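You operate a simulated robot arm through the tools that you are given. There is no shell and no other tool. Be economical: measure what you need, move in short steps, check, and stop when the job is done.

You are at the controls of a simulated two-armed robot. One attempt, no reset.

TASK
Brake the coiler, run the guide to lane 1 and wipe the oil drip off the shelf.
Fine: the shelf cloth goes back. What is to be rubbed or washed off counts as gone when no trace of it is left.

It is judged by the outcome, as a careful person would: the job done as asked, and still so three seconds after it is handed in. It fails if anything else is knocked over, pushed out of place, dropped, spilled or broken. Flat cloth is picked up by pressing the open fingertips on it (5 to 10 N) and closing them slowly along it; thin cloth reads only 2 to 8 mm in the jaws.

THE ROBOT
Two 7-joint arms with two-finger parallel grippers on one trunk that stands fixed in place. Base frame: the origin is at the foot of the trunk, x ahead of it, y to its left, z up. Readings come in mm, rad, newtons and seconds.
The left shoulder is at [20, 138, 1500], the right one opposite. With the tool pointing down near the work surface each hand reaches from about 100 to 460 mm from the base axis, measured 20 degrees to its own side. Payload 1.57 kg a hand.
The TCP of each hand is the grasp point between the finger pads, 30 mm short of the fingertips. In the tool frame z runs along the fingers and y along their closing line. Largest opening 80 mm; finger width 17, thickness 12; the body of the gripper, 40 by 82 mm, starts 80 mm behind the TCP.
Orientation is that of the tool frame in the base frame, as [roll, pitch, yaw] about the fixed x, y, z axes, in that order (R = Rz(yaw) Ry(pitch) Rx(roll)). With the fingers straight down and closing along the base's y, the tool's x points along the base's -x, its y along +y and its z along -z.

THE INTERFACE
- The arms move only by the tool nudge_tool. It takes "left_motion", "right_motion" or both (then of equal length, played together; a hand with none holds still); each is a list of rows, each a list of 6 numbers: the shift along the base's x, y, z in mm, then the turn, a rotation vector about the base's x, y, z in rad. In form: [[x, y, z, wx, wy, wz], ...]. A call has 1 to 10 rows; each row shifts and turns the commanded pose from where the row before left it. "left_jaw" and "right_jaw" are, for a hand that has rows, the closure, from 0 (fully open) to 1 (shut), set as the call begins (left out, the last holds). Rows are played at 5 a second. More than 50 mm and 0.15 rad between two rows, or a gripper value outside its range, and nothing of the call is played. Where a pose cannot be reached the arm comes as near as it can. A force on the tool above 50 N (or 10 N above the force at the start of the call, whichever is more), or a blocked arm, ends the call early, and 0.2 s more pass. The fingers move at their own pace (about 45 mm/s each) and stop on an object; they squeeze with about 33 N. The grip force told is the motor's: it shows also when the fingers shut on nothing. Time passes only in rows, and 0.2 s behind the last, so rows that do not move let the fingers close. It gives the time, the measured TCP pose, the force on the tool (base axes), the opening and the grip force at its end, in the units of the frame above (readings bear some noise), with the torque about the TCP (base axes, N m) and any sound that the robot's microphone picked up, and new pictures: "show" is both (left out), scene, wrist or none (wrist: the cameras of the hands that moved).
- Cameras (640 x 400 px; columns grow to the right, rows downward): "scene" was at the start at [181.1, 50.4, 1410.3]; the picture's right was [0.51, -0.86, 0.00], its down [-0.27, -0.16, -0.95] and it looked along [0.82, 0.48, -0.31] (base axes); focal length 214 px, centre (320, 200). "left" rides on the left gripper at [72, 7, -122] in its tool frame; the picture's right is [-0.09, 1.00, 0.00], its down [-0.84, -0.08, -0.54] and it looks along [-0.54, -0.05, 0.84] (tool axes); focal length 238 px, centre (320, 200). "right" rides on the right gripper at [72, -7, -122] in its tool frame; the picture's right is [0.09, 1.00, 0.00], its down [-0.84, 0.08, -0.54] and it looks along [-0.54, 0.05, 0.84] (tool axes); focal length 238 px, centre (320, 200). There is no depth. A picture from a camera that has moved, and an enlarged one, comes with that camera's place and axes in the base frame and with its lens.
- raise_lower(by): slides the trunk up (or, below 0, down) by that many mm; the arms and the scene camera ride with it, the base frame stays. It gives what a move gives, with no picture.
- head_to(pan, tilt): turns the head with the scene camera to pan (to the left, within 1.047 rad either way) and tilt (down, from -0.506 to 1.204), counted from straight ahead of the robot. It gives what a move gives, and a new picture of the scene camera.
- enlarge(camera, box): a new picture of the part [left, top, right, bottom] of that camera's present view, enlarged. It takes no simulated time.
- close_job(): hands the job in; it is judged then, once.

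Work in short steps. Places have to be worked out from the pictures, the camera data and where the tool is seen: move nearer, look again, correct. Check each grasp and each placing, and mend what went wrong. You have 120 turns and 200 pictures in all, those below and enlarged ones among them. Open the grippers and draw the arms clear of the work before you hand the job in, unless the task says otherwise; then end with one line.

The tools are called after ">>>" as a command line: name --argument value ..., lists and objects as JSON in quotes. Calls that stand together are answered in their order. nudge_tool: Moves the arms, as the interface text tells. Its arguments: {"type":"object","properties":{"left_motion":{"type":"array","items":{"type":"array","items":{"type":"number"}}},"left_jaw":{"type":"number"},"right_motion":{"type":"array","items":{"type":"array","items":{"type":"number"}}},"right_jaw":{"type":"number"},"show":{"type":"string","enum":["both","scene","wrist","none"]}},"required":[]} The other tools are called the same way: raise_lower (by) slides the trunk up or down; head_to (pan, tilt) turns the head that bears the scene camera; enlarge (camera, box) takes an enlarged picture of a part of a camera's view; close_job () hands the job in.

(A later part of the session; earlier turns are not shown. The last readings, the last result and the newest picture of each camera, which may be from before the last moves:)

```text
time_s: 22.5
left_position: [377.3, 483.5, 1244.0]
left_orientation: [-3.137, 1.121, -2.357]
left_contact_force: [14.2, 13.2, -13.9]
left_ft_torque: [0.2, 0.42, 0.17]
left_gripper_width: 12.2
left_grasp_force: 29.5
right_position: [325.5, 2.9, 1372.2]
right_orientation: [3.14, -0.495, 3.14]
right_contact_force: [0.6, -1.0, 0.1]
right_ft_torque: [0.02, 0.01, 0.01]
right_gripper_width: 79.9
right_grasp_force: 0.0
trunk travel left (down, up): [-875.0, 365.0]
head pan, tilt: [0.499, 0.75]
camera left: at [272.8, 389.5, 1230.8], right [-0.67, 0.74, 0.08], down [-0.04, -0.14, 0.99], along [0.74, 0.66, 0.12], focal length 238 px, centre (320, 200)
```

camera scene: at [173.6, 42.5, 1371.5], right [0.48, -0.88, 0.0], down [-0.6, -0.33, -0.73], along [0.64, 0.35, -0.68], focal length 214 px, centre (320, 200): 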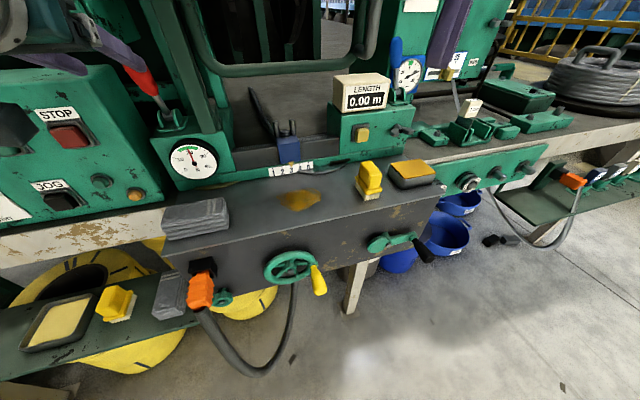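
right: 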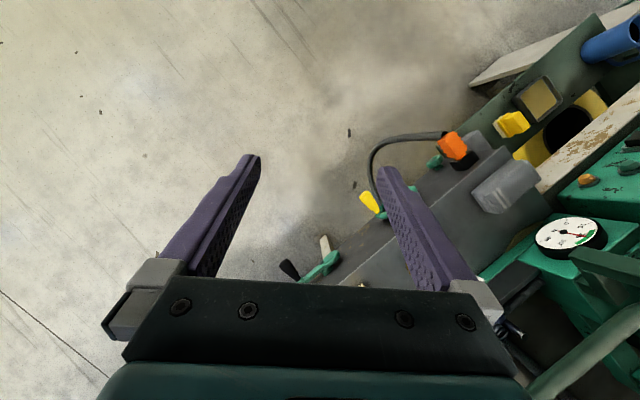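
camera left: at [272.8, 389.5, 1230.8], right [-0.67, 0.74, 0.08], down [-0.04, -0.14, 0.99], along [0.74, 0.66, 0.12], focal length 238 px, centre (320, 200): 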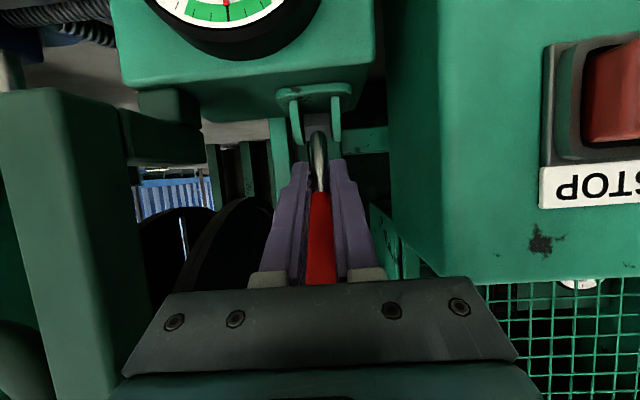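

Again ≥20 N resistance with the pads slipping toward me, so the lever is at its stop: brake on. I release and back off up and toward the robot.

>>> nudge_tool --left_motion '[[0, 0, 0, 0, 0, 0], [0, 0, 0, 0, 0, 0]]' --left_jaw 0.2 --show "none"

>>> nudge_tool --left_motion '[[-18, -18, 12, 0, 0, 0], [-20, -20, 20, 0, 0, 0], [-20, -20, 20, -0.1, 0.1, 0], [-20, -20, 20, -0.1, 0.1, 0], [-20, -20, 20, -0.1, 0.1, 0], [-10, -10, 0, -0.1, 0.1, 0], [0, 0, 0, -0.1, 0.1, 0], [0, 0, 0, -0.1, 0.1, 0], [0, 0, 0, -0.1, 0.1, 0]]' --show "both"

>>> enlarge --camera "scene" --box '[110, 30, 270, 190]'

```text
time_s: 23.1
left_position: [376.0, 481.8, 1243.0]
left_orientation: [-3.135, 1.119, -2.36]
left_contact_force: [-0.6, 0.1, 0.5]
left_ft_torque: [-0.01, 0.01, 0.0]
left_gripper_width: 63.5
left_grasp_force: 0.1
right_position: [325.3, 2.0, 1373.4]
right_orientation: [3.14, -0.495, 3.141]
right_contact_force: [0.1, 0.8, -0.7]
right_ft_torque: [-0.03, 0.01, 0.01]
right_gripper_width: 80.0
right_grasp_force: 0.0
trunk travel left (down, up): [-875.0, 365.0]
head pan, tilt: [0.499, 0.75]
```

```text
time_s: 25.1
left_position: [274.4, 375.5, 1333.8]
left_orientation: [-3.133, 0.128, -2.358]
left_contact_force: [-0.2, 0.9, 0.4]
left_ft_torque: [0.0, -0.01, -0.01]
left_gripper_width: 63.8
left_grasp_force: 0.1
left hand out of reach, approached as far as the arm can: row 5
right_position: [324.7, 2.0, 1372.6]
right_orientation: [3.14, -0.495, 3.141]
right_contact_force: [-1.1, -0.8, 0.3]
right_ft_torque: [0.02, -0.03, 0.0]
right_gripper_width: 80.3
right_grasp_force: 0.0
trunk travel left (down, up): [-875.0, 365.0]
head pan, tilt: [0.499, 0.75]
camera scene: at [173.6, 42.4, 1371.5], right [0.48, -0.88, 0.0], down [-0.6, -0.33, -0.73], along [0.64, 0.35, -0.68], focal length 214 px, centre (320, 200)
camera left: at [207.8, 320.7, 1445.3], right [-0.64, 0.77, 0.0], down [0.59, 0.49, 0.64], along [0.49, 0.41, -0.76], focal length 238 px, centre (320, 200)
```

scene: 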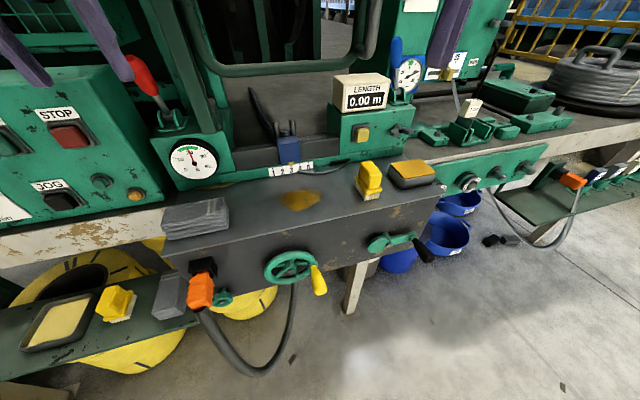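
left: 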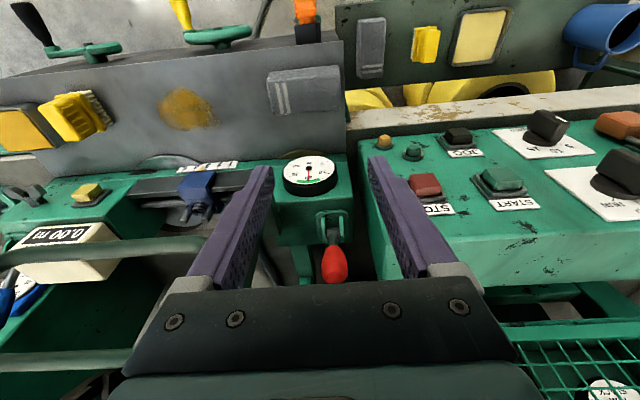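

```text
2.50 times, centred on (190, 110) of scene
camera zoom: at [173.6, 42.4, 1371.5], right [0.48, -0.88, 0.0], down [-0.6, -0.33, -0.73], along [0.64, 0.35, -0.68], focal length 536 px, centre (645, 425)
```

zoom: 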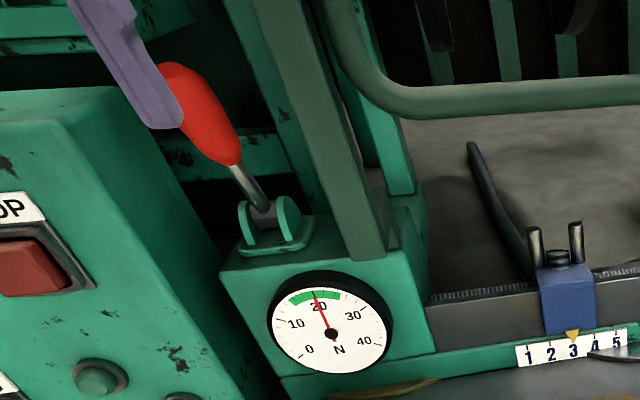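

The brake lever holds its place. Next the handwheel: its yellow knob ≈(363,153,932) at 3 o'clock of a ~48 mm radius, hub ≈(360,218,935). I move the left hand in front of the shelf, the right hand aside, then lower the trunk 200 mm for reach.

>>> nudge_tool --left_motion '[[0, -45, 0, -0.09, 0.09, 0], [0, -45, -10, 0, 0, 0], [0, -45, -20, 0, 0, 0], [5, -45, -20, 0, 0, 0], [5, -35, -20, 0, 0, 0]]' --right_motion '[[0, -30, 0, 0, 0, 0], [0, -30, 0, 0, 0, 0], [0, -30, 0, 0, 0, 0], [0, -30, 0, 0, 0, 0], [0, -10, 0, 0, 0, 0]]' --show "none"

>>> raise_lower --by -200

>>> head_to --pan 0.5 --tilt 0.55

>>> nudge_tool --left_motion '[[0, 0, 0, 0, 0, 0]]' --show "wrist"

```text
time_s: 26.3
left_position: [283.6, 159.8, 1265.0]
left_orientation: [-3.135, 0.005, -2.357]
left_contact_force: [-0.4, -0.5, 1.4]
left_ft_torque: [0.0, -0.04, 0.01]
left_gripper_width: 64.0
left_grasp_force: 0.1
right_position: [323.4, -126.7, 1369.4]
right_orientation: [-3.14, -0.5, -3.141]
right_contact_force: [-0.1, -0.1, 0.1]
right_ft_torque: [-0.02, 0.02, 0.02]
right_gripper_width: 80.1
right_grasp_force: 0.0
trunk travel left (down, up): [-875.0, 365.0]
head pan, tilt: [0.499, 0.75]
```

```text
time_s: 28.5
left_position: [284.2, 159.3, 1065.7]
left_orientation: [-3.135, 0.002, -2.356]
left_contact_force: [-0.4, 0.2, 0.4]
left_ft_torque: [0.0, -0.01, 0.0]
left_gripper_width: 64.0
left_grasp_force: 0.0
right_position: [324.6, -127.6, 1170.3]
right_orientation: [3.14, -0.501, 3.138]
right_contact_force: [1.0, 0.0, -0.2]
right_ft_torque: [-0.01, 0.03, 0.0]
right_gripper_width: 80.0
right_grasp_force: 0.1
trunk travel left (down, up): [-675.0, 565.0]
head pan, tilt: [0.499, 0.75]
```

```text
time_s: 29.2
left_position: [284.3, 160.6, 1064.6]
left_orientation: [-3.136, 0.001, -2.357]
left_contact_force: [0.1, 0.5, 1.0]
left_ft_torque: [-0.02, 0.02, -0.03]
left_gripper_width: 64.1
left_grasp_force: 0.0
right_position: [323.5, -127.5, 1170.4]
right_orientation: [3.14, -0.501, 3.14]
right_contact_force: [0.9, -1.0, -0.8]
right_ft_torque: [0.04, 0.03, 0.01]
right_gripper_width: 80.1
right_grasp_force: 0.1
trunk travel left (down, up): [-675.0, 565.0]
head pan, tilt: [0.499, 0.55]
camera scene: at [179.7, 45.8, 1188.9], right [0.48, -0.88, 0.0], down [-0.46, -0.25, -0.85], along [0.75, 0.41, -0.52], focal length 214 px, centre (320, 200)
```

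scene: 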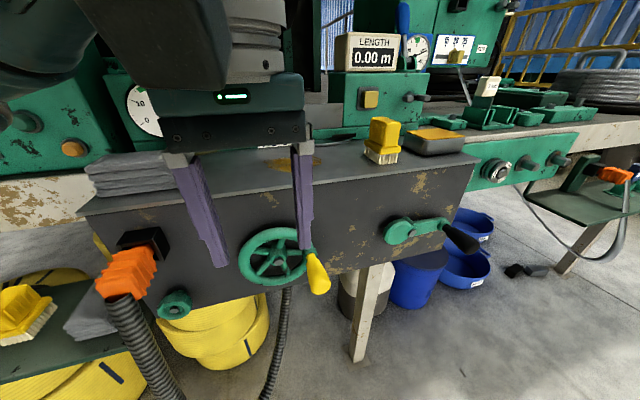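

```text
time_s: 29.6
left_position: [284.3, 160.2, 1065.5]
left_orientation: [-3.135, 0.0, -2.354]
left_contact_force: [0.0, -0.1, 0.1]
left_ft_torque: [0.0, -0.01, 0.01]
left_gripper_width: 64.2
left_grasp_force: 0.0
right_position: [322.9, -127.2, 1169.7]
right_orientation: [3.139, -0.502, 3.137]
right_contact_force: [0.0, 0.3, 1.0]
right_ft_torque: [-0.02, -0.03, -0.01]
right_gripper_width: 79.8
right_grasp_force: 0.0
trunk travel left (down, up): [-675.0, 565.0]
head pan, tilt: [0.499, 0.55]
camera left: at [228.1, 115.0, 1186.2], right [-0.64, 0.77, -0.01], down [0.64, 0.54, 0.54], along [0.42, 0.34, -0.84], focal length 238 px, centre (320, 200)
```

left: 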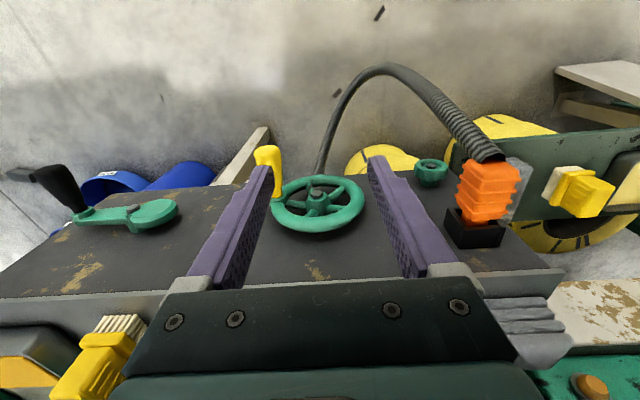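

Hub ≈(348,213,947), knob middle ≈(365,153,926), axis along the operator's line. I bring the left hand above the knob, fingers straddling it, and descend part way.

>>> nudge_tool --left_motion '[[25, -4, 0, 0, 0, 0], [25, -5, 0, 0, 0, 0], [26, -4, 0, 0, 0, 0], [0, 0, -40, 0, 0, 0], [0, 0, -40, 0, 0, 0]]'

```text
time_s: 30.8
left_position: [361.4, 148.8, 987.9]
left_orientation: [-3.134, 0.004, -2.358]
left_contact_force: [-0.2, 0.2, 0.0]
left_ft_torque: [0.02, 0.0, 0.01]
left_gripper_width: 64.1
left_grasp_force: 0.0
right_position: [324.8, -126.4, 1169.8]
right_orientation: [-3.141, -0.501, 3.14]
right_contact_force: [-0.2, 0.0, -0.2]
right_ft_torque: [0.0, -0.01, -0.02]
right_gripper_width: 80.0
right_grasp_force: 0.0
trunk travel left (down, up): [-675.0, 565.0]
head pan, tilt: [0.499, 0.55]
camera scene: at [179.7, 45.8, 1189.0], right [0.48, -0.88, 0.0], down [-0.46, -0.25, -0.85], along [0.75, 0.41, -0.52], focal length 214 px, centre (320, 200)
camera left: at [305.5, 103.1, 1107.2], right [-0.64, 0.77, -0.01], down [0.64, 0.54, 0.54], along [0.42, 0.34, -0.84], focal length 238 px, centre (320, 200)
```

scene: 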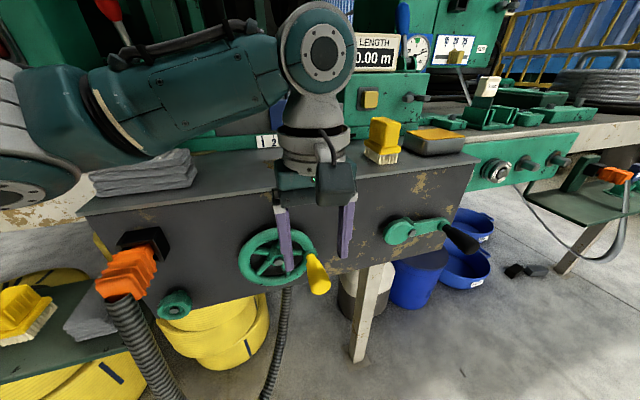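
left: 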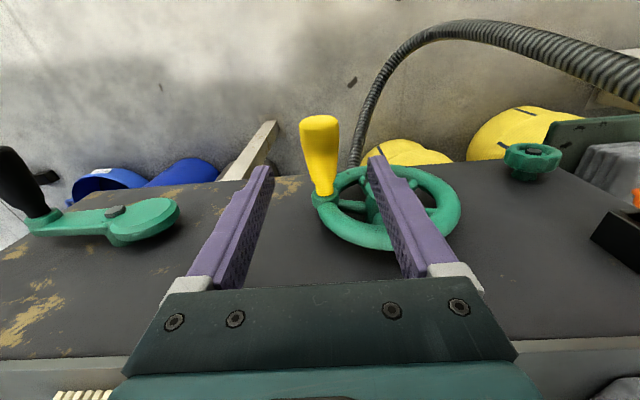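

The knob lies right under the fingers at ≈(363,149,926). I descend onto it and close.

>>> nudge_tool --left_motion '[[0, 0, -30, 0, 0, 0], [0, 0, -30, 0, 0, 0]]' --show "wrist"

>>> nudge_tool --left_motion '[[0, 0, 0, 0, 0, 0], [0, 0, 0, 0, 0, 0], [0, 0, 0, 0, 0, 0]]' --left_jaw 0.75 --show "wrist"

```text
time_s: 31.4
left_position: [361.0, 145.3, 925.4]
left_orientation: [-3.133, 0.003, -2.359]
left_contact_force: [-0.3, 0.0, 0.4]
left_ft_torque: [0.0, -0.01, 0.0]
left_gripper_width: 64.1
left_grasp_force: 0.1
right_position: [324.9, -127.3, 1170.0]
right_orientation: [-3.141, -0.502, 3.14]
right_contact_force: [-0.6, -1.0, -0.2]
right_ft_torque: [0.0, -0.01, 0.01]
right_gripper_width: 79.9
right_grasp_force: 0.1
trunk travel left (down, up): [-675.0, 565.0]
head pan, tilt: [0.499, 0.55]
camera left: at [303.7, 100.8, 1046.2], right [-0.64, 0.77, -0.01], down [0.64, 0.54, 0.54], along [0.42, 0.34, -0.84], focal length 238 px, centre (320, 200)
```

left: 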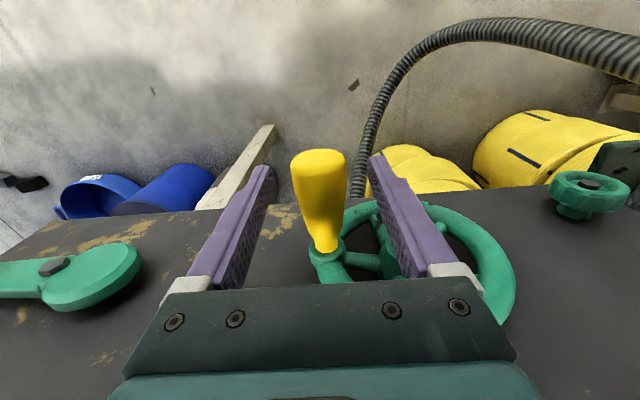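

```text
time_s: 32.2
left_position: [356.9, 146.7, 925.0]
left_orientation: [-3.137, 0.003, -2.356]
left_contact_force: [-2.5, 2.2, -1.0]
left_ft_torque: [-0.04, -0.03, -0.04]
left_gripper_width: 28.3
left_grasp_force: 20.8
right_position: [322.8, -125.6, 1170.7]
right_orientation: [3.14, -0.502, 3.141]
right_contact_force: [-0.4, 0.4, 0.5]
right_ft_torque: [0.01, 0.0, -0.01]
right_gripper_width: 80.2
right_grasp_force: 0.1
trunk travel left (down, up): [-675.0, 565.0]
head pan, tilt: [0.499, 0.55]
camera left: at [303.1, 101.2, 1046.2], right [-0.64, 0.77, 0.0], down [0.64, 0.54, 0.54], along [0.42, 0.34, -0.84], focal length 238 px, centre (320, 200)
```

left: 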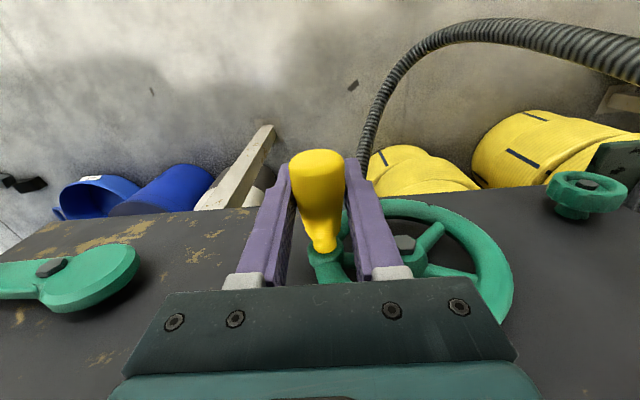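

Knob gripped (28 mm). Hub seems at u≈97, z≈930, radius ≈55. I turn it counter-clockwise a bit along the arc and watch forces and the guide.

>>> nudge_tool --left_motion '[[1.2, -1.2, 11, 0, 0, 0], [-0.3, 0.3, 11.2, 0, 0, 0], [-1.8, 1.8, 10.9, 0, 0, 0], [-3.4, 3.4, 10.1, 0, 0, 0]]'

```text
time_s: 33.2
left_position: [346.8, 158.8, 964.1]
left_orientation: [3.123, -0.001, -2.352]
left_contact_force: [-17.3, 28.0, -37.6]
left_ft_torque: [-0.16, -0.3, -0.29]
left_gripper_width: 28.1
left_grasp_force: 38.3
right_position: [320.3, -123.4, 1166.9]
right_orientation: [3.136, -0.506, -3.139]
right_contact_force: [0.1, -0.4, -0.4]
right_ft_torque: [0.02, 0.03, 0.0]
right_gripper_width: 80.1
right_grasp_force: 0.1
trunk travel left (down, up): [-675.0, 565.0]
head pan, tilt: [0.499, 0.55]
camera scene: at [175.6, 48.6, 1187.5], right [0.48, -0.88, -0.01], down [-0.46, -0.25, -0.85], along [0.75, 0.41, -0.53], focal length 214 px, centre (320, 200)
camera left: at [293.6, 111.3, 1084.2], right [-0.64, 0.77, 0.02], down [0.65, 0.53, 0.54], along [0.4, 0.36, -0.84], focal length 238 px, centre (320, 200)
```

scene: 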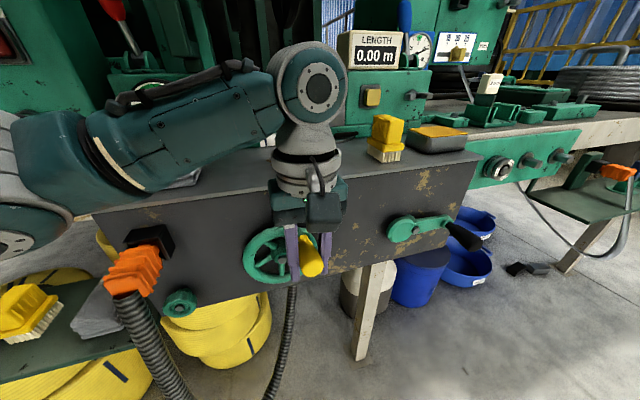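
left: 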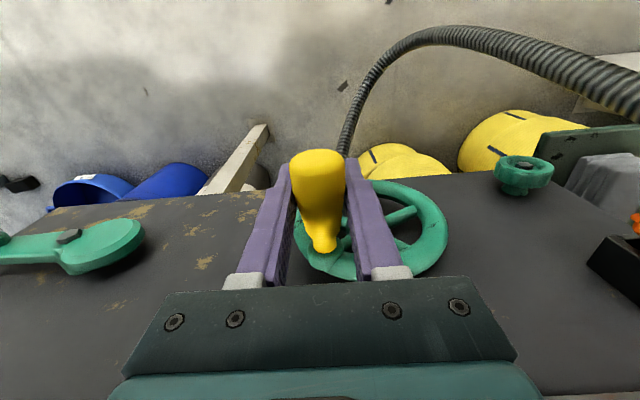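

The wheel turned about 50°; refined hub u≈103, z≈930, R≈46. My arm hides the guide from the head, so I relieve the strain and turn the right hand's camera toward the scale as a monitor.

>>> nudge_tool --left_motion '[[-5, 5, -3, 0, 0, 0], [0, 0, 0, 0, 0, 0], [0, 0, 0, 0, 0, 0], [0, 0, 0, 0, 0, 0], [0, 0, 0, 0, 0, 0], [0, 0, 0, 0, 0, 0], [0, 0, 0, 0, 0, 0], [0, 0, 0, 0, 0, 0]]' --right_motion '[[0, 0, 10, 0, 0, 0.13], [0, 0, 10, 0, 0, 0.13], [0, 0, 10, 0, 0, 0.13], [0, 0, 10, 0, 0, 0.13], [0, 0, 10, 0, 0, 0.13], [0, 0, 0, 0, 0, 0.13], [0, 0, 0, 0, 0, 0.13], [0, 0, 0, 0, 0, 0.13]]' --show "none"

>>> nudge_tool --right_motion '[[0, 0, 0, 0.11, -0.07, 0], [0, 0, 0, 0.11, -0.07, 0], [0, 0, 0, 0.11, -0.07, 0], [0, 0, 0, 0.11, -0.07, 0], [0, 0, 0, 0.11, -0.07, 0], [0, 0, 0, 0.11, -0.07, 0], [0, 0, 0, 0.11, -0.07, 0], [0, 0, 0, 0.11, -0.07, 0]]' --show "wrist"

```text
time_s: 33.9
left_position: [346.2, 159.6, 964.6]
left_orientation: [3.136, -0.001, -2.354]
left_contact_force: [-4.5, 5.6, -9.2]
left_ft_torque: [0.08, -0.16, -0.3]
left_gripper_width: 27.7
left_grasp_force: 38.4
right_position: [301.3, -130.3, 1141.4]
right_orientation: [3.062, -0.664, -2.82]
right_contact_force: [0.3, 1.1, 0.2]
right_ft_torque: [-0.01, 0.02, 0.01]
right_gripper_width: 80.0
right_grasp_force: 0.1
trunk travel left (down, up): [-675.0, 565.0]
head pan, tilt: [0.499, 0.55]
stopped in row 3 (right hand): the arm was blocked; the commanded pose is now the measured one
```

```text
time_s: 35.7
left_position: [346.7, 158.9, 963.7]
left_orientation: [3.141, -0.002, -2.355]
left_contact_force: [-8.4, 12.6, -18.3]
left_ft_torque: [0.02, -0.2, -0.11]
left_gripper_width: 28.0
left_grasp_force: 38.0
right_position: [300.7, -129.7, 1141.6]
right_orientation: [2.468, 0.216, -2.674]
right_contact_force: [0.2, 0.4, 0.1]
right_ft_torque: [-0.03, -0.01, -0.01]
right_gripper_width: 79.6
right_grasp_force: 0.1
trunk travel left (down, up): [-675.0, 565.0]
head pan, tilt: [0.499, 0.55]
camera right: at [257.4, -243.5, 1214.4], right [-0.55, 0.59, 0.59], down [0.76, 0.08, 0.64], along [0.34, 0.8, -0.49], focal length 238 px, centre (320, 200)
```

right: 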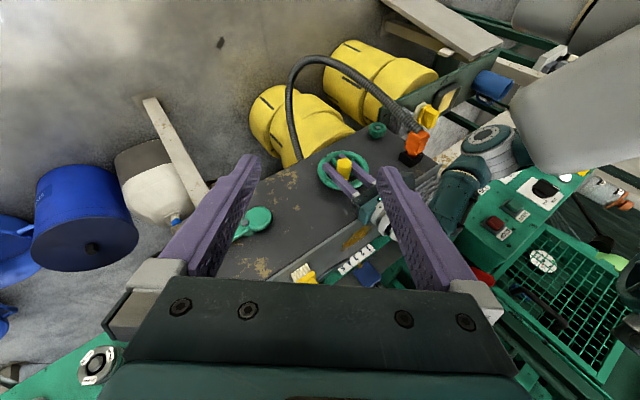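

The right camera now sees the scale past its own fingers. I enlarge it.

>>> enlarge --camera "right" --box '[300, 215, 420, 305]'

```text
4.44 times, centred on (360, 260) of right
camera zoom: at [257.4, -243.5, 1214.4], right [-0.55, 0.59, 0.59], down [0.76, 0.08, 0.64], along [0.34, 0.8, -0.49], focal length 1059 px, centre (142, -67)
```

zoom: 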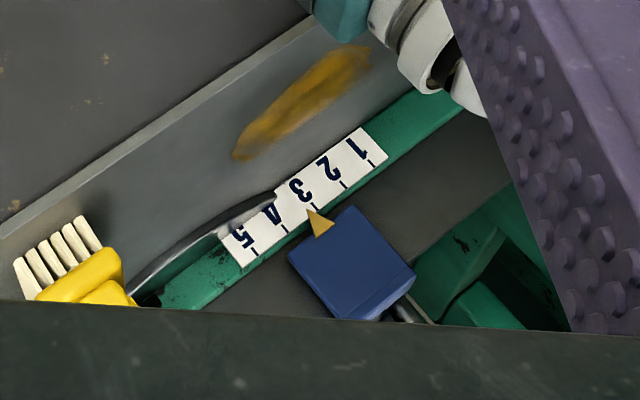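

The scale shows the pointer a little past 3 (≈3.2). Turning back clockwise by about 1.5 rad should show direction and gearing.

>>> nudge_tool --left_motion '[[-2.2, 2.2, -3.4, 0, 0, 0], [4.9, -4.9, -8.8, 0, 0, 0], [3.3, -3.3, -10.2, 0, 0, 0], [1.3, -1.3, -11, 0, 0, 0], [-0.6, 0.6, -11.2, 0, 0, 0], [-2.5, 2.5, -10.7, 0, 0, 0], [-4.3, 4.3, -9.4, 0, 0, 0]]' --show "wrist"

>>> enlarge --camera "right" --box '[300, 215, 420, 305]'

```text
time_s: 37.3
left_position: [356.2, 150.3, 906.0]
left_orientation: [-3.117, 0.004, -2.358]
left_contact_force: [18.1, -27.1, 17.1]
left_ft_torque: [2.29, 0.13, -0.04]
left_gripper_width: 27.9
left_grasp_force: 37.7
right_position: [306.7, -135.2, 1145.0]
right_orientation: [2.476, 0.22, -2.671]
right_contact_force: [0.4, 0.3, 0.0]
right_ft_torque: [-0.03, -0.02, 0.0]
right_gripper_width: 79.9
right_grasp_force: 0.0
trunk travel left (down, up): [-675.0, 565.0]
head pan, tilt: [0.499, 0.55]
camera left: at [298.3, 106.0, 1025.7], right [-0.64, 0.77, -0.02], down [0.64, 0.54, 0.55], along [0.43, 0.33, -0.84], focal length 238 px, centre (320, 200)
```

left: 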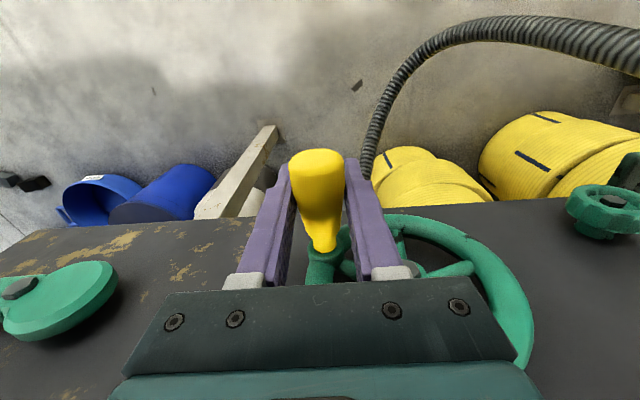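

```text
4.44 times, centred on (360, 260) of right
camera zoom: at [262.7, -247.8, 1218.6], right [-0.56, 0.6, 0.58], down [0.76, 0.08, 0.65], along [0.34, 0.8, -0.5], focal length 1059 px, centre (142, -67)
```

zoom: 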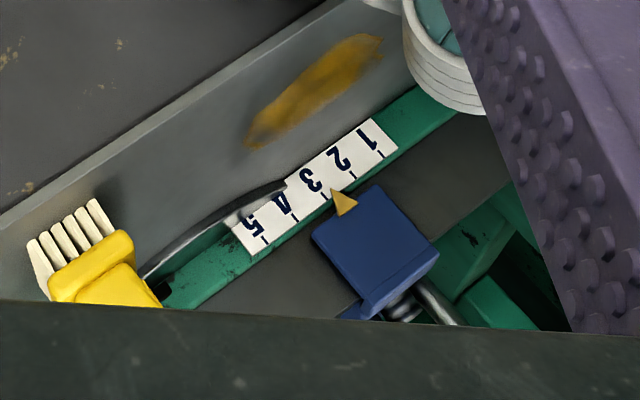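

Clockwise moves the pointer toward 2: ~1.35 rad gave ~0.45 lane, so roughly 2 lanes per turn. I continue clockwise with a slightly corrected hub (u 104, z 927, R 47).

>>> nudge_tool --left_motion '[[-3.0, 3.0, -10.8, 0, 0, 0], [-7.1, 7.1, -6.1, 0, 0, 0], [-7.9, 7.9, -3.4, 0, 0, 0], [-8.3, 8.3, -0.6, 0, 0, 0], [-8.1, 8.1, 2.4, 0, 0, 0], [-7.4, 7.4, 5.2, 0, 0, 0]]' --show "wrist"

>>> enlarge --camera "right" --box '[300, 215, 420, 305]'

```text
time_s: 37.6
left_position: [355.8, 149.5, 904.6]
left_orientation: [-3.109, 0.004, -2.361]
left_contact_force: [11.4, -12.4, 7.1]
left_ft_torque: [0.45, 0.61, 0.14]
left_gripper_width: 28.2
left_grasp_force: 37.9
right_position: [304.0, -133.1, 1143.2]
right_orientation: [2.474, 0.219, -2.669]
right_contact_force: [0.3, -0.8, 0.0]
right_ft_torque: [0.03, 0.01, 0.03]
right_gripper_width: 79.9
right_grasp_force: 0.0
trunk travel left (down, up): [-675.0, 565.0]
head pan, tilt: [0.499, 0.55]
stopped in row 1 (left hand): the force on the tool passed its limit at 65 N (the readings are from after the stop); the commanded pose is now the measured one
camera left: at [297.4, 106.7, 1025.8], right [-0.63, 0.77, -0.03], down [0.63, 0.54, 0.55], along [0.44, 0.33, -0.84], focal length 238 px, centre (320, 200)
```

left: 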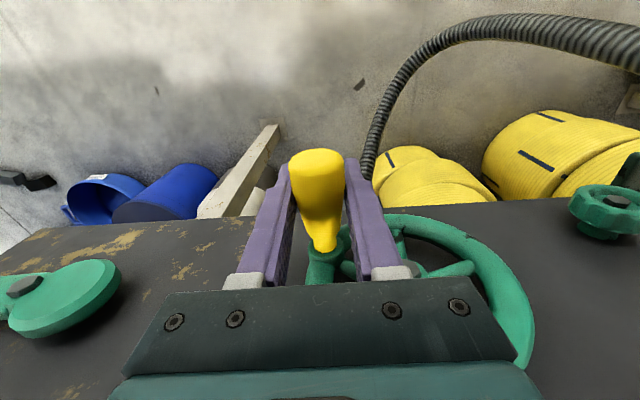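

```text
4.44 times, centred on (360, 260) of right
camera zoom: at [261.3, -246.2, 1216.8], right [-0.55, 0.6, 0.58], down [0.76, 0.08, 0.64], along [0.34, 0.8, -0.5], focal length 1059 px, centre (142, -67)
```

zoom: 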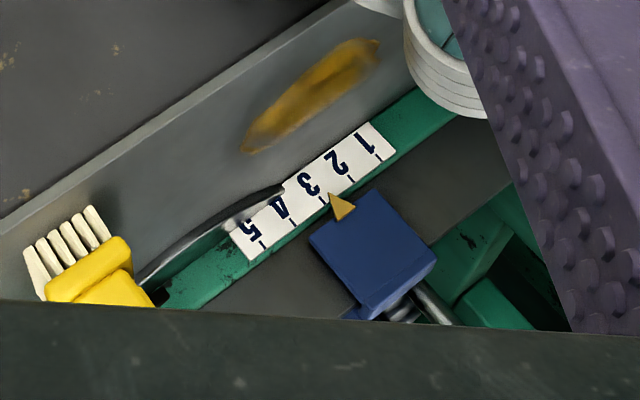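

It was blocked: the force/torque suggest the gripper body (80–90 mm above the TCP) is touching the wheel. I open a little, shift outward along the knob and tilt the hand's top toward the robot by 0.3 rad, then regrip.

>>> nudge_tool --left_motion '[[0, 0, 0, 0, 0, 0], [0, 0, 0, 0, 0, 0]]' --left_jaw 0.45 --show "none"

>>> nudge_tool --left_motion '[[-4, -4, 0, 0.07, -0.07, 0], [-3, -3, 0, 0.07, -0.07, 0], [0, 0, 0, 0.07, -0.07, 0]]' --show "wrist"

```text
time_s: 38.2
left_position: [355.3, 151.2, 904.6]
left_orientation: [-3.112, 0.004, -2.363]
left_contact_force: [3.6, -20.3, 31.4]
left_ft_torque: [2.89, -0.21, -0.44]
left_gripper_width: 44.1
left_grasp_force: 0.0
right_position: [304.7, -132.4, 1143.1]
right_orientation: [2.475, 0.22, -2.67]
right_contact_force: [-0.3, -0.5, -0.2]
right_ft_torque: [-0.01, 0.0, -0.01]
right_gripper_width: 80.2
right_grasp_force: 0.1
trunk travel left (down, up): [-675.0, 565.0]
head pan, tilt: [0.499, 0.55]
```

```text
time_s: 39.0
left_position: [342.8, 148.8, 902.7]
left_orientation: [-3.128, 0.302, -2.361]
left_contact_force: [0.0, -0.6, -0.1]
left_ft_torque: [-0.01, 0.02, 0.01]
left_gripper_width: 44.0
left_grasp_force: 0.1
right_position: [302.7, -130.6, 1142.2]
right_orientation: [2.472, 0.218, -2.673]
right_contact_force: [0.0, -0.6, -0.5]
right_ft_torque: [-0.02, 0.02, -0.01]
right_gripper_width: 79.8
right_grasp_force: 0.1
trunk travel left (down, up): [-675.0, 565.0]
head pan, tilt: [0.499, 0.55]
camera left: at [263.4, 81.3, 996.0], right [-0.64, 0.77, 0.01], down [0.5, 0.4, 0.77], along [0.59, 0.49, -0.64], focal length 238 px, centre (320, 200)
```

left: 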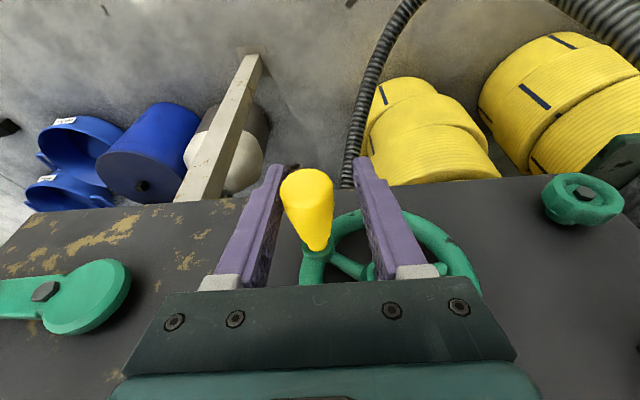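

Contact is gone. Knob lies slightly right of the centre line; I shift 4 mm and close again.

>>> nudge_tool --left_motion '[[3, -3, 0, 0, 0, 0], [0, 0, 0, 0, 0, 0], [0, 0, 0, 0, 0, 0]]' --left_jaw 0.75 --show "none"

>>> nudge_tool --left_motion '[[-3.0, 3.0, -7, 0, 0, 0], [-5.1, 5.1, -6.5, 0, 0, 0], [-7.1, 7.1, -4.5, 0, 0, 0]]' --show "wrist"

```text
time_s: 39.8
left_position: [347.6, 144.3, 901.8]
left_orientation: [-3.124, 0.3, -2.361]
left_contact_force: [0.1, 0.0, -0.5]
left_ft_torque: [0.05, -0.04, 0.04]
left_gripper_width: 28.4
left_grasp_force: 31.7
right_position: [302.5, -130.2, 1142.3]
right_orientation: [2.472, 0.217, -2.674]
right_contact_force: [0.1, 0.2, -0.1]
right_ft_torque: [0.0, 0.02, -0.06]
right_gripper_width: 79.6
right_grasp_force: 0.1
trunk travel left (down, up): [-675.0, 565.0]
head pan, tilt: [0.499, 0.55]
```

```text
time_s: 40.6
left_position: [335.6, 158.0, 883.3]
left_orientation: [-3.119, 0.302, -2.359]
left_contact_force: [25.7, -2.9, -36.6]
left_ft_torque: [-0.11, 0.34, -0.06]
left_gripper_width: 28.3
left_grasp_force: 38.7
right_position: [304.1, -132.5, 1142.8]
right_orientation: [2.472, 0.219, -2.673]
right_contact_force: [0.1, -0.1, 0.3]
right_ft_torque: [-0.02, 0.03, 0.03]
right_gripper_width: 80.2
right_grasp_force: 0.0
trunk travel left (down, up): [-675.0, 565.0]
head pan, tilt: [0.499, 0.55]
camera left: at [254.1, 90.7, 978.1], right [-0.63, 0.77, 0.01], down [0.5, 0.4, 0.77], along [0.59, 0.49, -0.64], focal length 238 px, centre (320, 200)
```

left: 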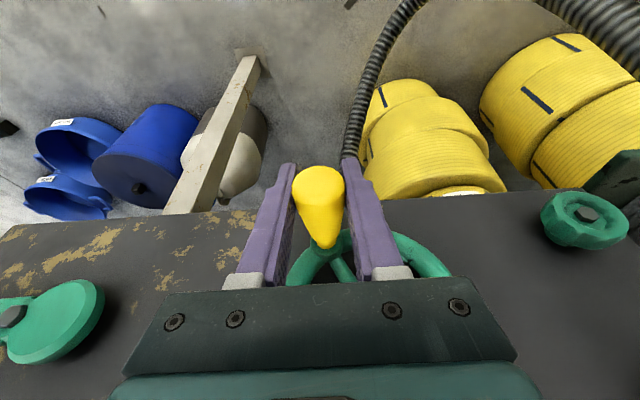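

It turns freely now. Relieving the radial load (command radius up to 50), I continue clockwise past the bottom.

>>> nudge_tool --left_motion '[[-3.2, 3.2, -6.3, 0, 0, 0], [-6.9, 6.9, -2.1, 0, 0, 0], [-7.1, 7.1, -0.2, 0, 0, 0], [-6.9, 6.9, 1.7, 0, 0, 0]]' --show "wrist"

>>> enlarge --camera "right" --box '[300, 215, 420, 305]'

```text
time_s: 41.6
left_position: [308.8, 183.4, 878.6]
left_orientation: [-3.124, 0.302, -2.358]
left_contact_force: [2.9, 1.2, 2.2]
left_ft_torque: [0.01, 0.02, 0.09]
left_gripper_width: 28.2
left_grasp_force: 38.2
right_position: [301.9, -132.0, 1141.5]
right_orientation: [2.472, 0.218, -2.673]
right_contact_force: [0.4, 0.7, -0.2]
right_ft_torque: [0.01, 0.0, -0.03]
right_gripper_width: 79.9
right_grasp_force: 0.1
trunk travel left (down, up): [-675.0, 565.0]
head pan, tilt: [0.499, 0.55]
camera left: at [228.6, 116.2, 972.7], right [-0.64, 0.77, 0.01], down [0.5, 0.4, 0.77], along [0.59, 0.49, -0.64], focal length 238 px, centre (320, 200)
```

left: 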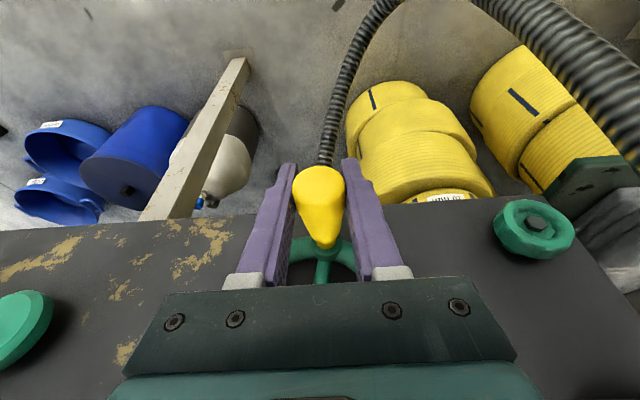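

```text
4.44 times, centred on (360, 260) of right
camera zoom: at [259.9, -244.5, 1215.9], right [-0.55, 0.59, 0.58], down [0.76, 0.08, 0.64], along [0.34, 0.8, -0.5], focal length 1059 px, centre (142, -67)
```

zoom: 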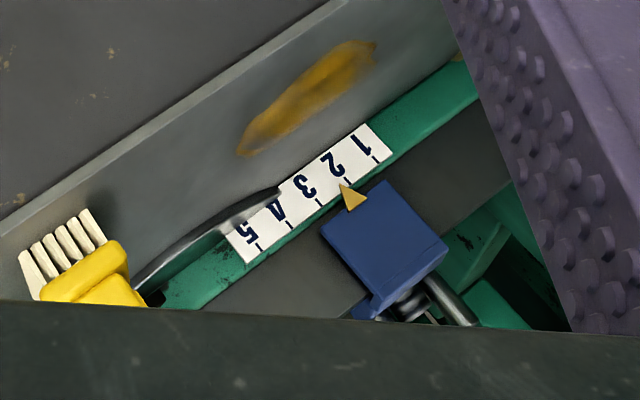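

At tick ~2.15 now, no load on the hand, circle model confirmed (hub u 102, z 925, R 48.5). I continue clockwise up the left side.

>>> nudge_tool --left_motion '[[-6.6, 6.6, 5.5, 0, 0, 0], [-6.2, 6.2, 6.1, 0, 0, 0], [-5.0, 5.0, 7.9, 0, 0, 0], [-3.7, 3.7, 9.2, 0, 0, 0], [-2.3, 2.3, 10.2, 0, 0, 0]]' --show "wrist"

>>> enlarge --camera "right" --box '[300, 215, 420, 305]'

```text
time_s: 42.8
left_position: [282.0, 209.8, 918.2]
left_orientation: [-3.129, 0.302, -2.361]
left_contact_force: [-1.5, 9.5, -2.9]
left_ft_torque: [-0.17, 0.08, 0.01]
left_gripper_width: 28.1
left_grasp_force: 38.4
right_position: [302.2, -130.2, 1142.1]
right_orientation: [2.47, 0.218, -2.672]
right_contact_force: [0.5, -0.1, 0.0]
right_ft_torque: [0.02, -0.02, 0.0]
right_gripper_width: 80.0
right_grasp_force: 0.1
trunk travel left (down, up): [-675.0, 565.0]
head pan, tilt: [0.499, 0.55]
camera left: at [202.4, 142.4, 1011.0], right [-0.64, 0.77, 0.01], down [0.5, 0.4, 0.77], along [0.59, 0.49, -0.64], focal length 238 px, centre (320, 200)
```

left: 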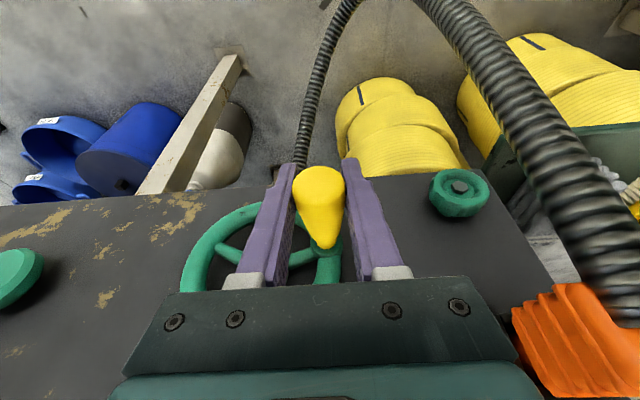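

```text
4.44 times, centred on (360, 260) of right
camera zoom: at [259.1, -243.5, 1215.2], right [-0.55, 0.59, 0.59], down [0.76, 0.08, 0.64], along [0.34, 0.8, -0.49], focal length 1059 px, centre (142, -67)
```

zoom: 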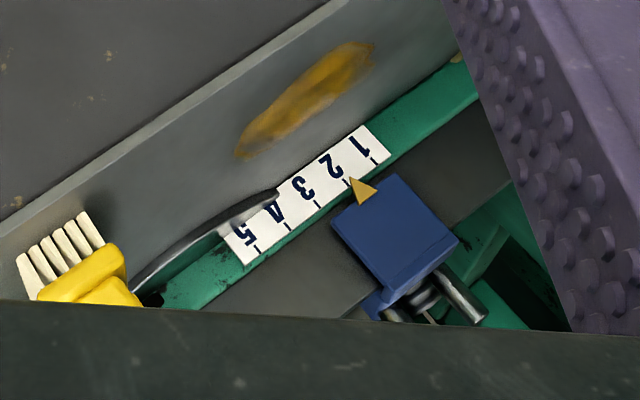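

Pointer ≈1.9, force small. I go on clockwise up toward the top.

>>> nudge_tool --left_motion '[[-0.6, 0.6, 10.6, 0, 0, 0], [1.1, -1.1, 10.5, 0, 0, 0], [2.6, -2.6, 10, 0, 0, 0], [4.1, -4.1, 8.9, 0, 0, 0], [5.4, -5.4, 7.4, 0, 0, 0], [6.4, -6.4, 5.6, 0, 0, 0]]' --show "wrist"

>>> enlarge --camera "right" --box '[300, 215, 420, 305]'

```text
time_s: 44.1
left_position: [300.0, 192.0, 971.4]
left_orientation: [-3.108, 0.307, -2.358]
left_contact_force: [-20.6, 2.7, 33.8]
left_ft_torque: [0.21, -0.38, -0.03]
left_gripper_width: 28.2
left_grasp_force: 38.4
right_position: [301.2, -129.4, 1142.5]
right_orientation: [2.468, 0.216, -2.673]
right_contact_force: [0.2, -0.2, -0.7]
right_ft_torque: [0.01, -0.03, 0.01]
right_gripper_width: 80.1
right_grasp_force: 0.0
trunk travel left (down, up): [-675.0, 565.0]
head pan, tilt: [0.499, 0.55]
stopped in row 6 (left hand): the force on the tool passed its limit at 52 N (the readings are from after the stop); the commanded pose is now the measured one
camera left: at [218.4, 125.4, 1064.2], right [-0.63, 0.77, 0.0], down [0.49, 0.4, 0.77], along [0.6, 0.49, -0.63], focal length 238 px, centre (320, 200)
```

left: 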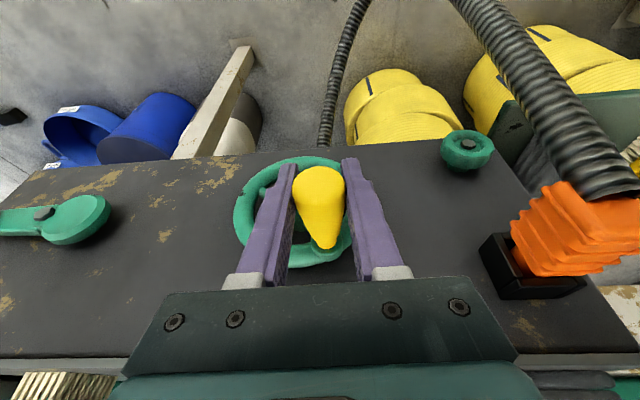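

```text
4.44 times, centred on (360, 260) of right
camera zoom: at [258.1, -243.5, 1215.3], right [-0.55, 0.59, 0.59], down [0.76, 0.08, 0.64], along [0.34, 0.8, -0.49], focal length 1059 px, centre (142, -67)
```

zoom: 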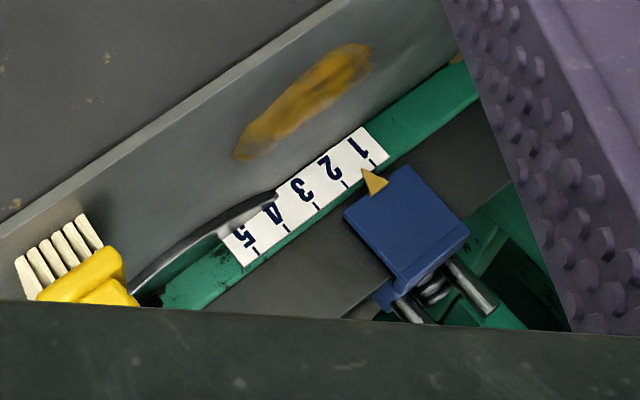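

Pure radial load stopped it (my circle was slightly small): refit hub u 100.5, z 928.5, R 51. Pointer ≈1.4; I continue over the top about 50°.

>>> nudge_tool --left_motion '[[5.4, -5.4, 5.4, 0, 0, 0], [7.7, -7.7, 2.4, 0, 0, 0], [7.9, -7.9, 0, 0, 0, 0], [7.8, -7.8, -2.5, 0, 0, 0]]' --show "wrist"

>>> enlarge --camera "right" --box '[300, 215, 420, 305]'

```text
time_s: 45.1
left_position: [330.2, 162.8, 973.4]
left_orientation: [-3.111, 0.307, -2.362]
left_contact_force: [2.1, 2.3, -2.4]
left_ft_torque: [0.13, -0.14, -0.16]
left_gripper_width: 28.5
left_grasp_force: 38.2
right_position: [302.5, -130.8, 1142.6]
right_orientation: [2.472, 0.218, -2.671]
right_contact_force: [0.9, 0.5, 1.5]
right_ft_torque: [0.0, -0.03, 0.02]
right_gripper_width: 80.1
right_grasp_force: 0.0
trunk travel left (down, up): [-675.0, 565.0]
head pan, tilt: [0.499, 0.55]
camera left: at [248.5, 95.7, 1066.7], right [-0.63, 0.78, 0.0], down [0.49, 0.4, 0.77], along [0.6, 0.49, -0.64], focal length 238 px, centre (320, 200)
```

left: 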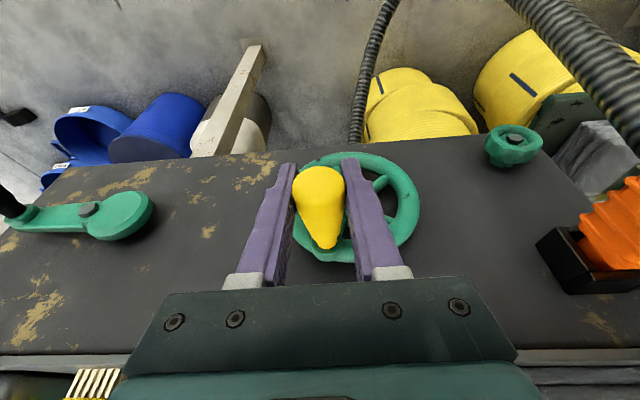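

```text
4.44 times, centred on (360, 260) of right
camera zoom: at [259.7, -244.3, 1215.3], right [-0.55, 0.59, 0.58], down [0.76, 0.08, 0.64], along [0.34, 0.8, -0.5], focal length 1059 px, centre (142, -67)
```

zoom: 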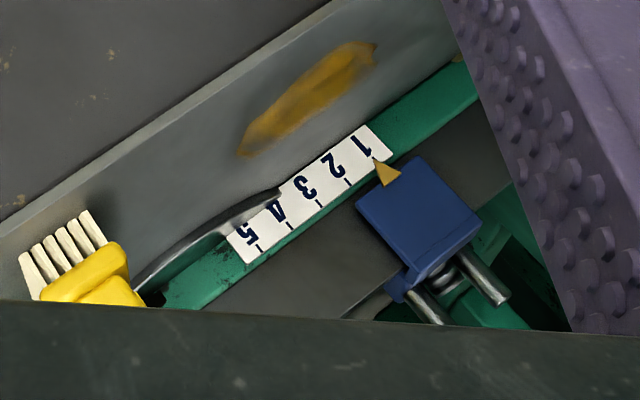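

Pointer now reads ≈1 from the right camera. I check with the head camera whether it can see the scale past the arm.

>>> enlarge --camera "scene" --box '[160, 80, 400, 230]'

```text
2.67 times, centred on (280, 155) of scene
camera zoom: at [180.0, 46.2, 1188.7], right [0.48, -0.88, 0.0], down [-0.46, -0.25, -0.85], along [0.75, 0.41, -0.52], focal length 572 px, centre (427, 320)
```

zoom: 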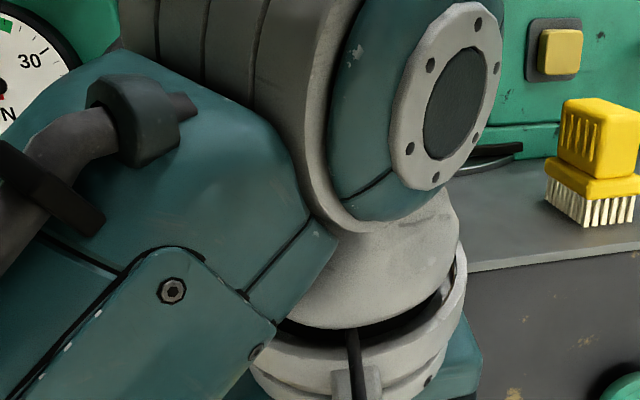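

From the pixel positions the gearing is ≈2.2 lanes/turn and this oblique view reads about 0.2 lane low, so ~35° more is needed. I turn that much, then will verify with the hand out of the way.

>>> nudge_tool --left_motion '[[7.6, -7.6, -6.4, 0, 0, 0], [5.5, -5.5, -6.3, 0, 0, 0], [4.6, -4.6, -7.9, 0, 0, 0]]' --show "none"

>>> enlarge --camera "right" --box '[300, 215, 420, 305]'

```text
time_s: 45.9
left_position: [347.0, 144.3, 954.2]
left_orientation: [-3.113, 0.307, -2.357]
left_contact_force: [-0.7, 10.4, -4.8]
left_ft_torque: [-0.32, 0.24, -0.34]
left_gripper_width: 28.4
left_grasp_force: 38.8
right_position: [301.3, -129.2, 1141.6]
right_orientation: [2.47, 0.218, -2.671]
right_contact_force: [0.2, 0.1, 0.1]
right_ft_torque: [-0.02, -0.03, 0.03]
right_gripper_width: 79.9
right_grasp_force: 0.0
trunk travel left (down, up): [-675.0, 565.0]
head pan, tilt: [0.499, 0.55]
```

```text
4.44 times, centred on (360, 260) of right
camera zoom: at [259.0, -243.5, 1215.1], right [-0.55, 0.59, 0.59], down [0.76, 0.08, 0.64], along [0.34, 0.8, -0.49], focal length 1059 px, centre (142, -67)
```

zoom: 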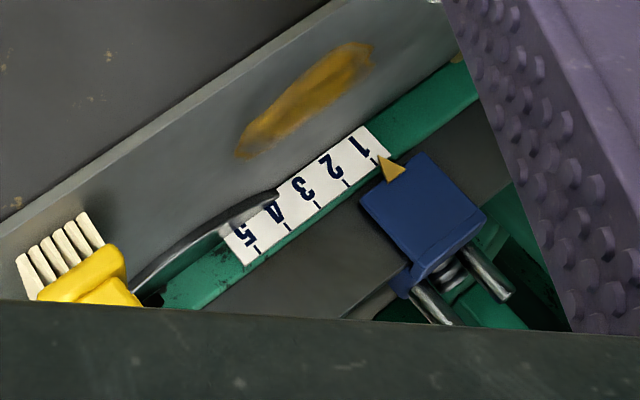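

That gives ~0.95 on the plate, as predicted for lane 1. I open, lift off and move the hand to the left to verify with the head camera.

>>> nudge_tool --left_motion '[[0, 0, 0, 0, 0, 0], [0, 0, 0, 0, 0, 0]]' --left_jaw 0.3 --show "none"

>>> nudge_tool --left_motion '[[-5, -5, 30, 0, 0, 0], [-10, -10, 40, 0, 0, 0], [-15, -15, 45, 0, 0, 0], [-10, -5, 45, 0, 0, 0], [-25, 25, 40, 0, 0, 0], [-30, 35, 10, 0, 0, 0], [-30, 35, 0, 0, 0, 0], [-20, 40, 0, 0, 0, 0]]' --show "none"

>>> head_to --pan 0.62 --tilt 0.4

>>> enlarge --camera "scene" --box '[200, 110, 420, 260]'

```text
time_s: 46.5
left_position: [347.6, 142.7, 954.5]
left_orientation: [-3.106, 0.306, -2.359]
left_contact_force: [-0.7, 0.4, -0.1]
left_ft_torque: [0.01, -0.02, -0.01]
left_gripper_width: 55.9
left_grasp_force: 0.0
right_position: [302.2, -132.1, 1141.8]
right_orientation: [2.473, 0.218, -2.673]
right_contact_force: [-0.3, 0.4, -0.4]
right_ft_torque: [0.0, 0.02, 0.02]
right_gripper_width: 80.1
right_grasp_force: 0.1
trunk travel left (down, up): [-675.0, 565.0]
head pan, tilt: [0.499, 0.55]
```

```text
refused: row 5 steps farther than a row can; nothing moved
```

```text
time_s: 47.2
left_position: [347.4, 142.1, 954.5]
left_orientation: [-3.106, 0.308, -2.36]
left_contact_force: [0.3, 0.4, -0.4]
left_ft_torque: [0.0, 0.01, 0.03]
left_gripper_width: 56.1
left_grasp_force: 0.0
right_position: [301.1, -131.1, 1142.2]
right_orientation: [2.472, 0.22, -2.673]
right_contact_force: [0.9, 0.5, -0.3]
right_ft_torque: [0.02, 0.03, 0.0]
right_gripper_width: 79.9
right_grasp_force: 0.1
trunk travel left (down, up): [-675.0, 565.0]
head pan, tilt: [0.62, 0.4]
camera scene: at [176.3, 56.6, 1202.6], right [0.58, -0.81, 0.0], down [-0.32, -0.23, -0.92], along [0.75, 0.53, -0.39], focal length 214 px, centre (320, 200)
```

scene: 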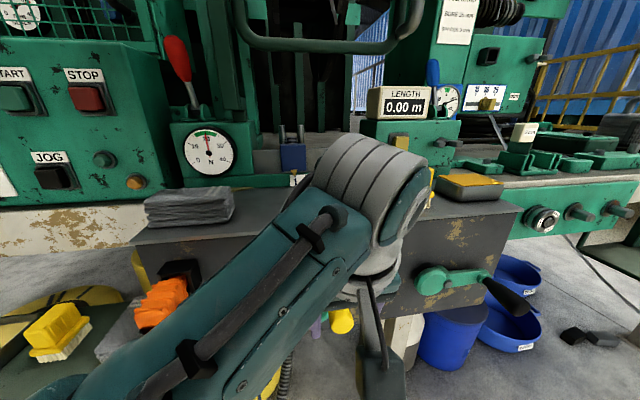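

```text
2.67 times, centred on (310, 185) of scene
camera zoom: at [176.3, 56.6, 1202.6], right [0.58, -0.81, 0.0], down [-0.32, -0.23, -0.92], along [0.75, 0.53, -0.39], focal length 572 px, centre (347, 240)
```

zoom: 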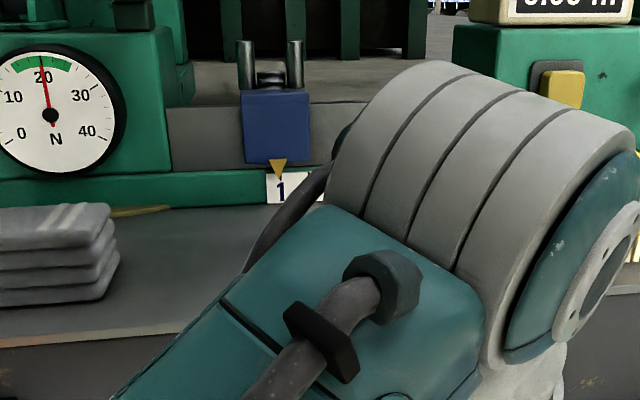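

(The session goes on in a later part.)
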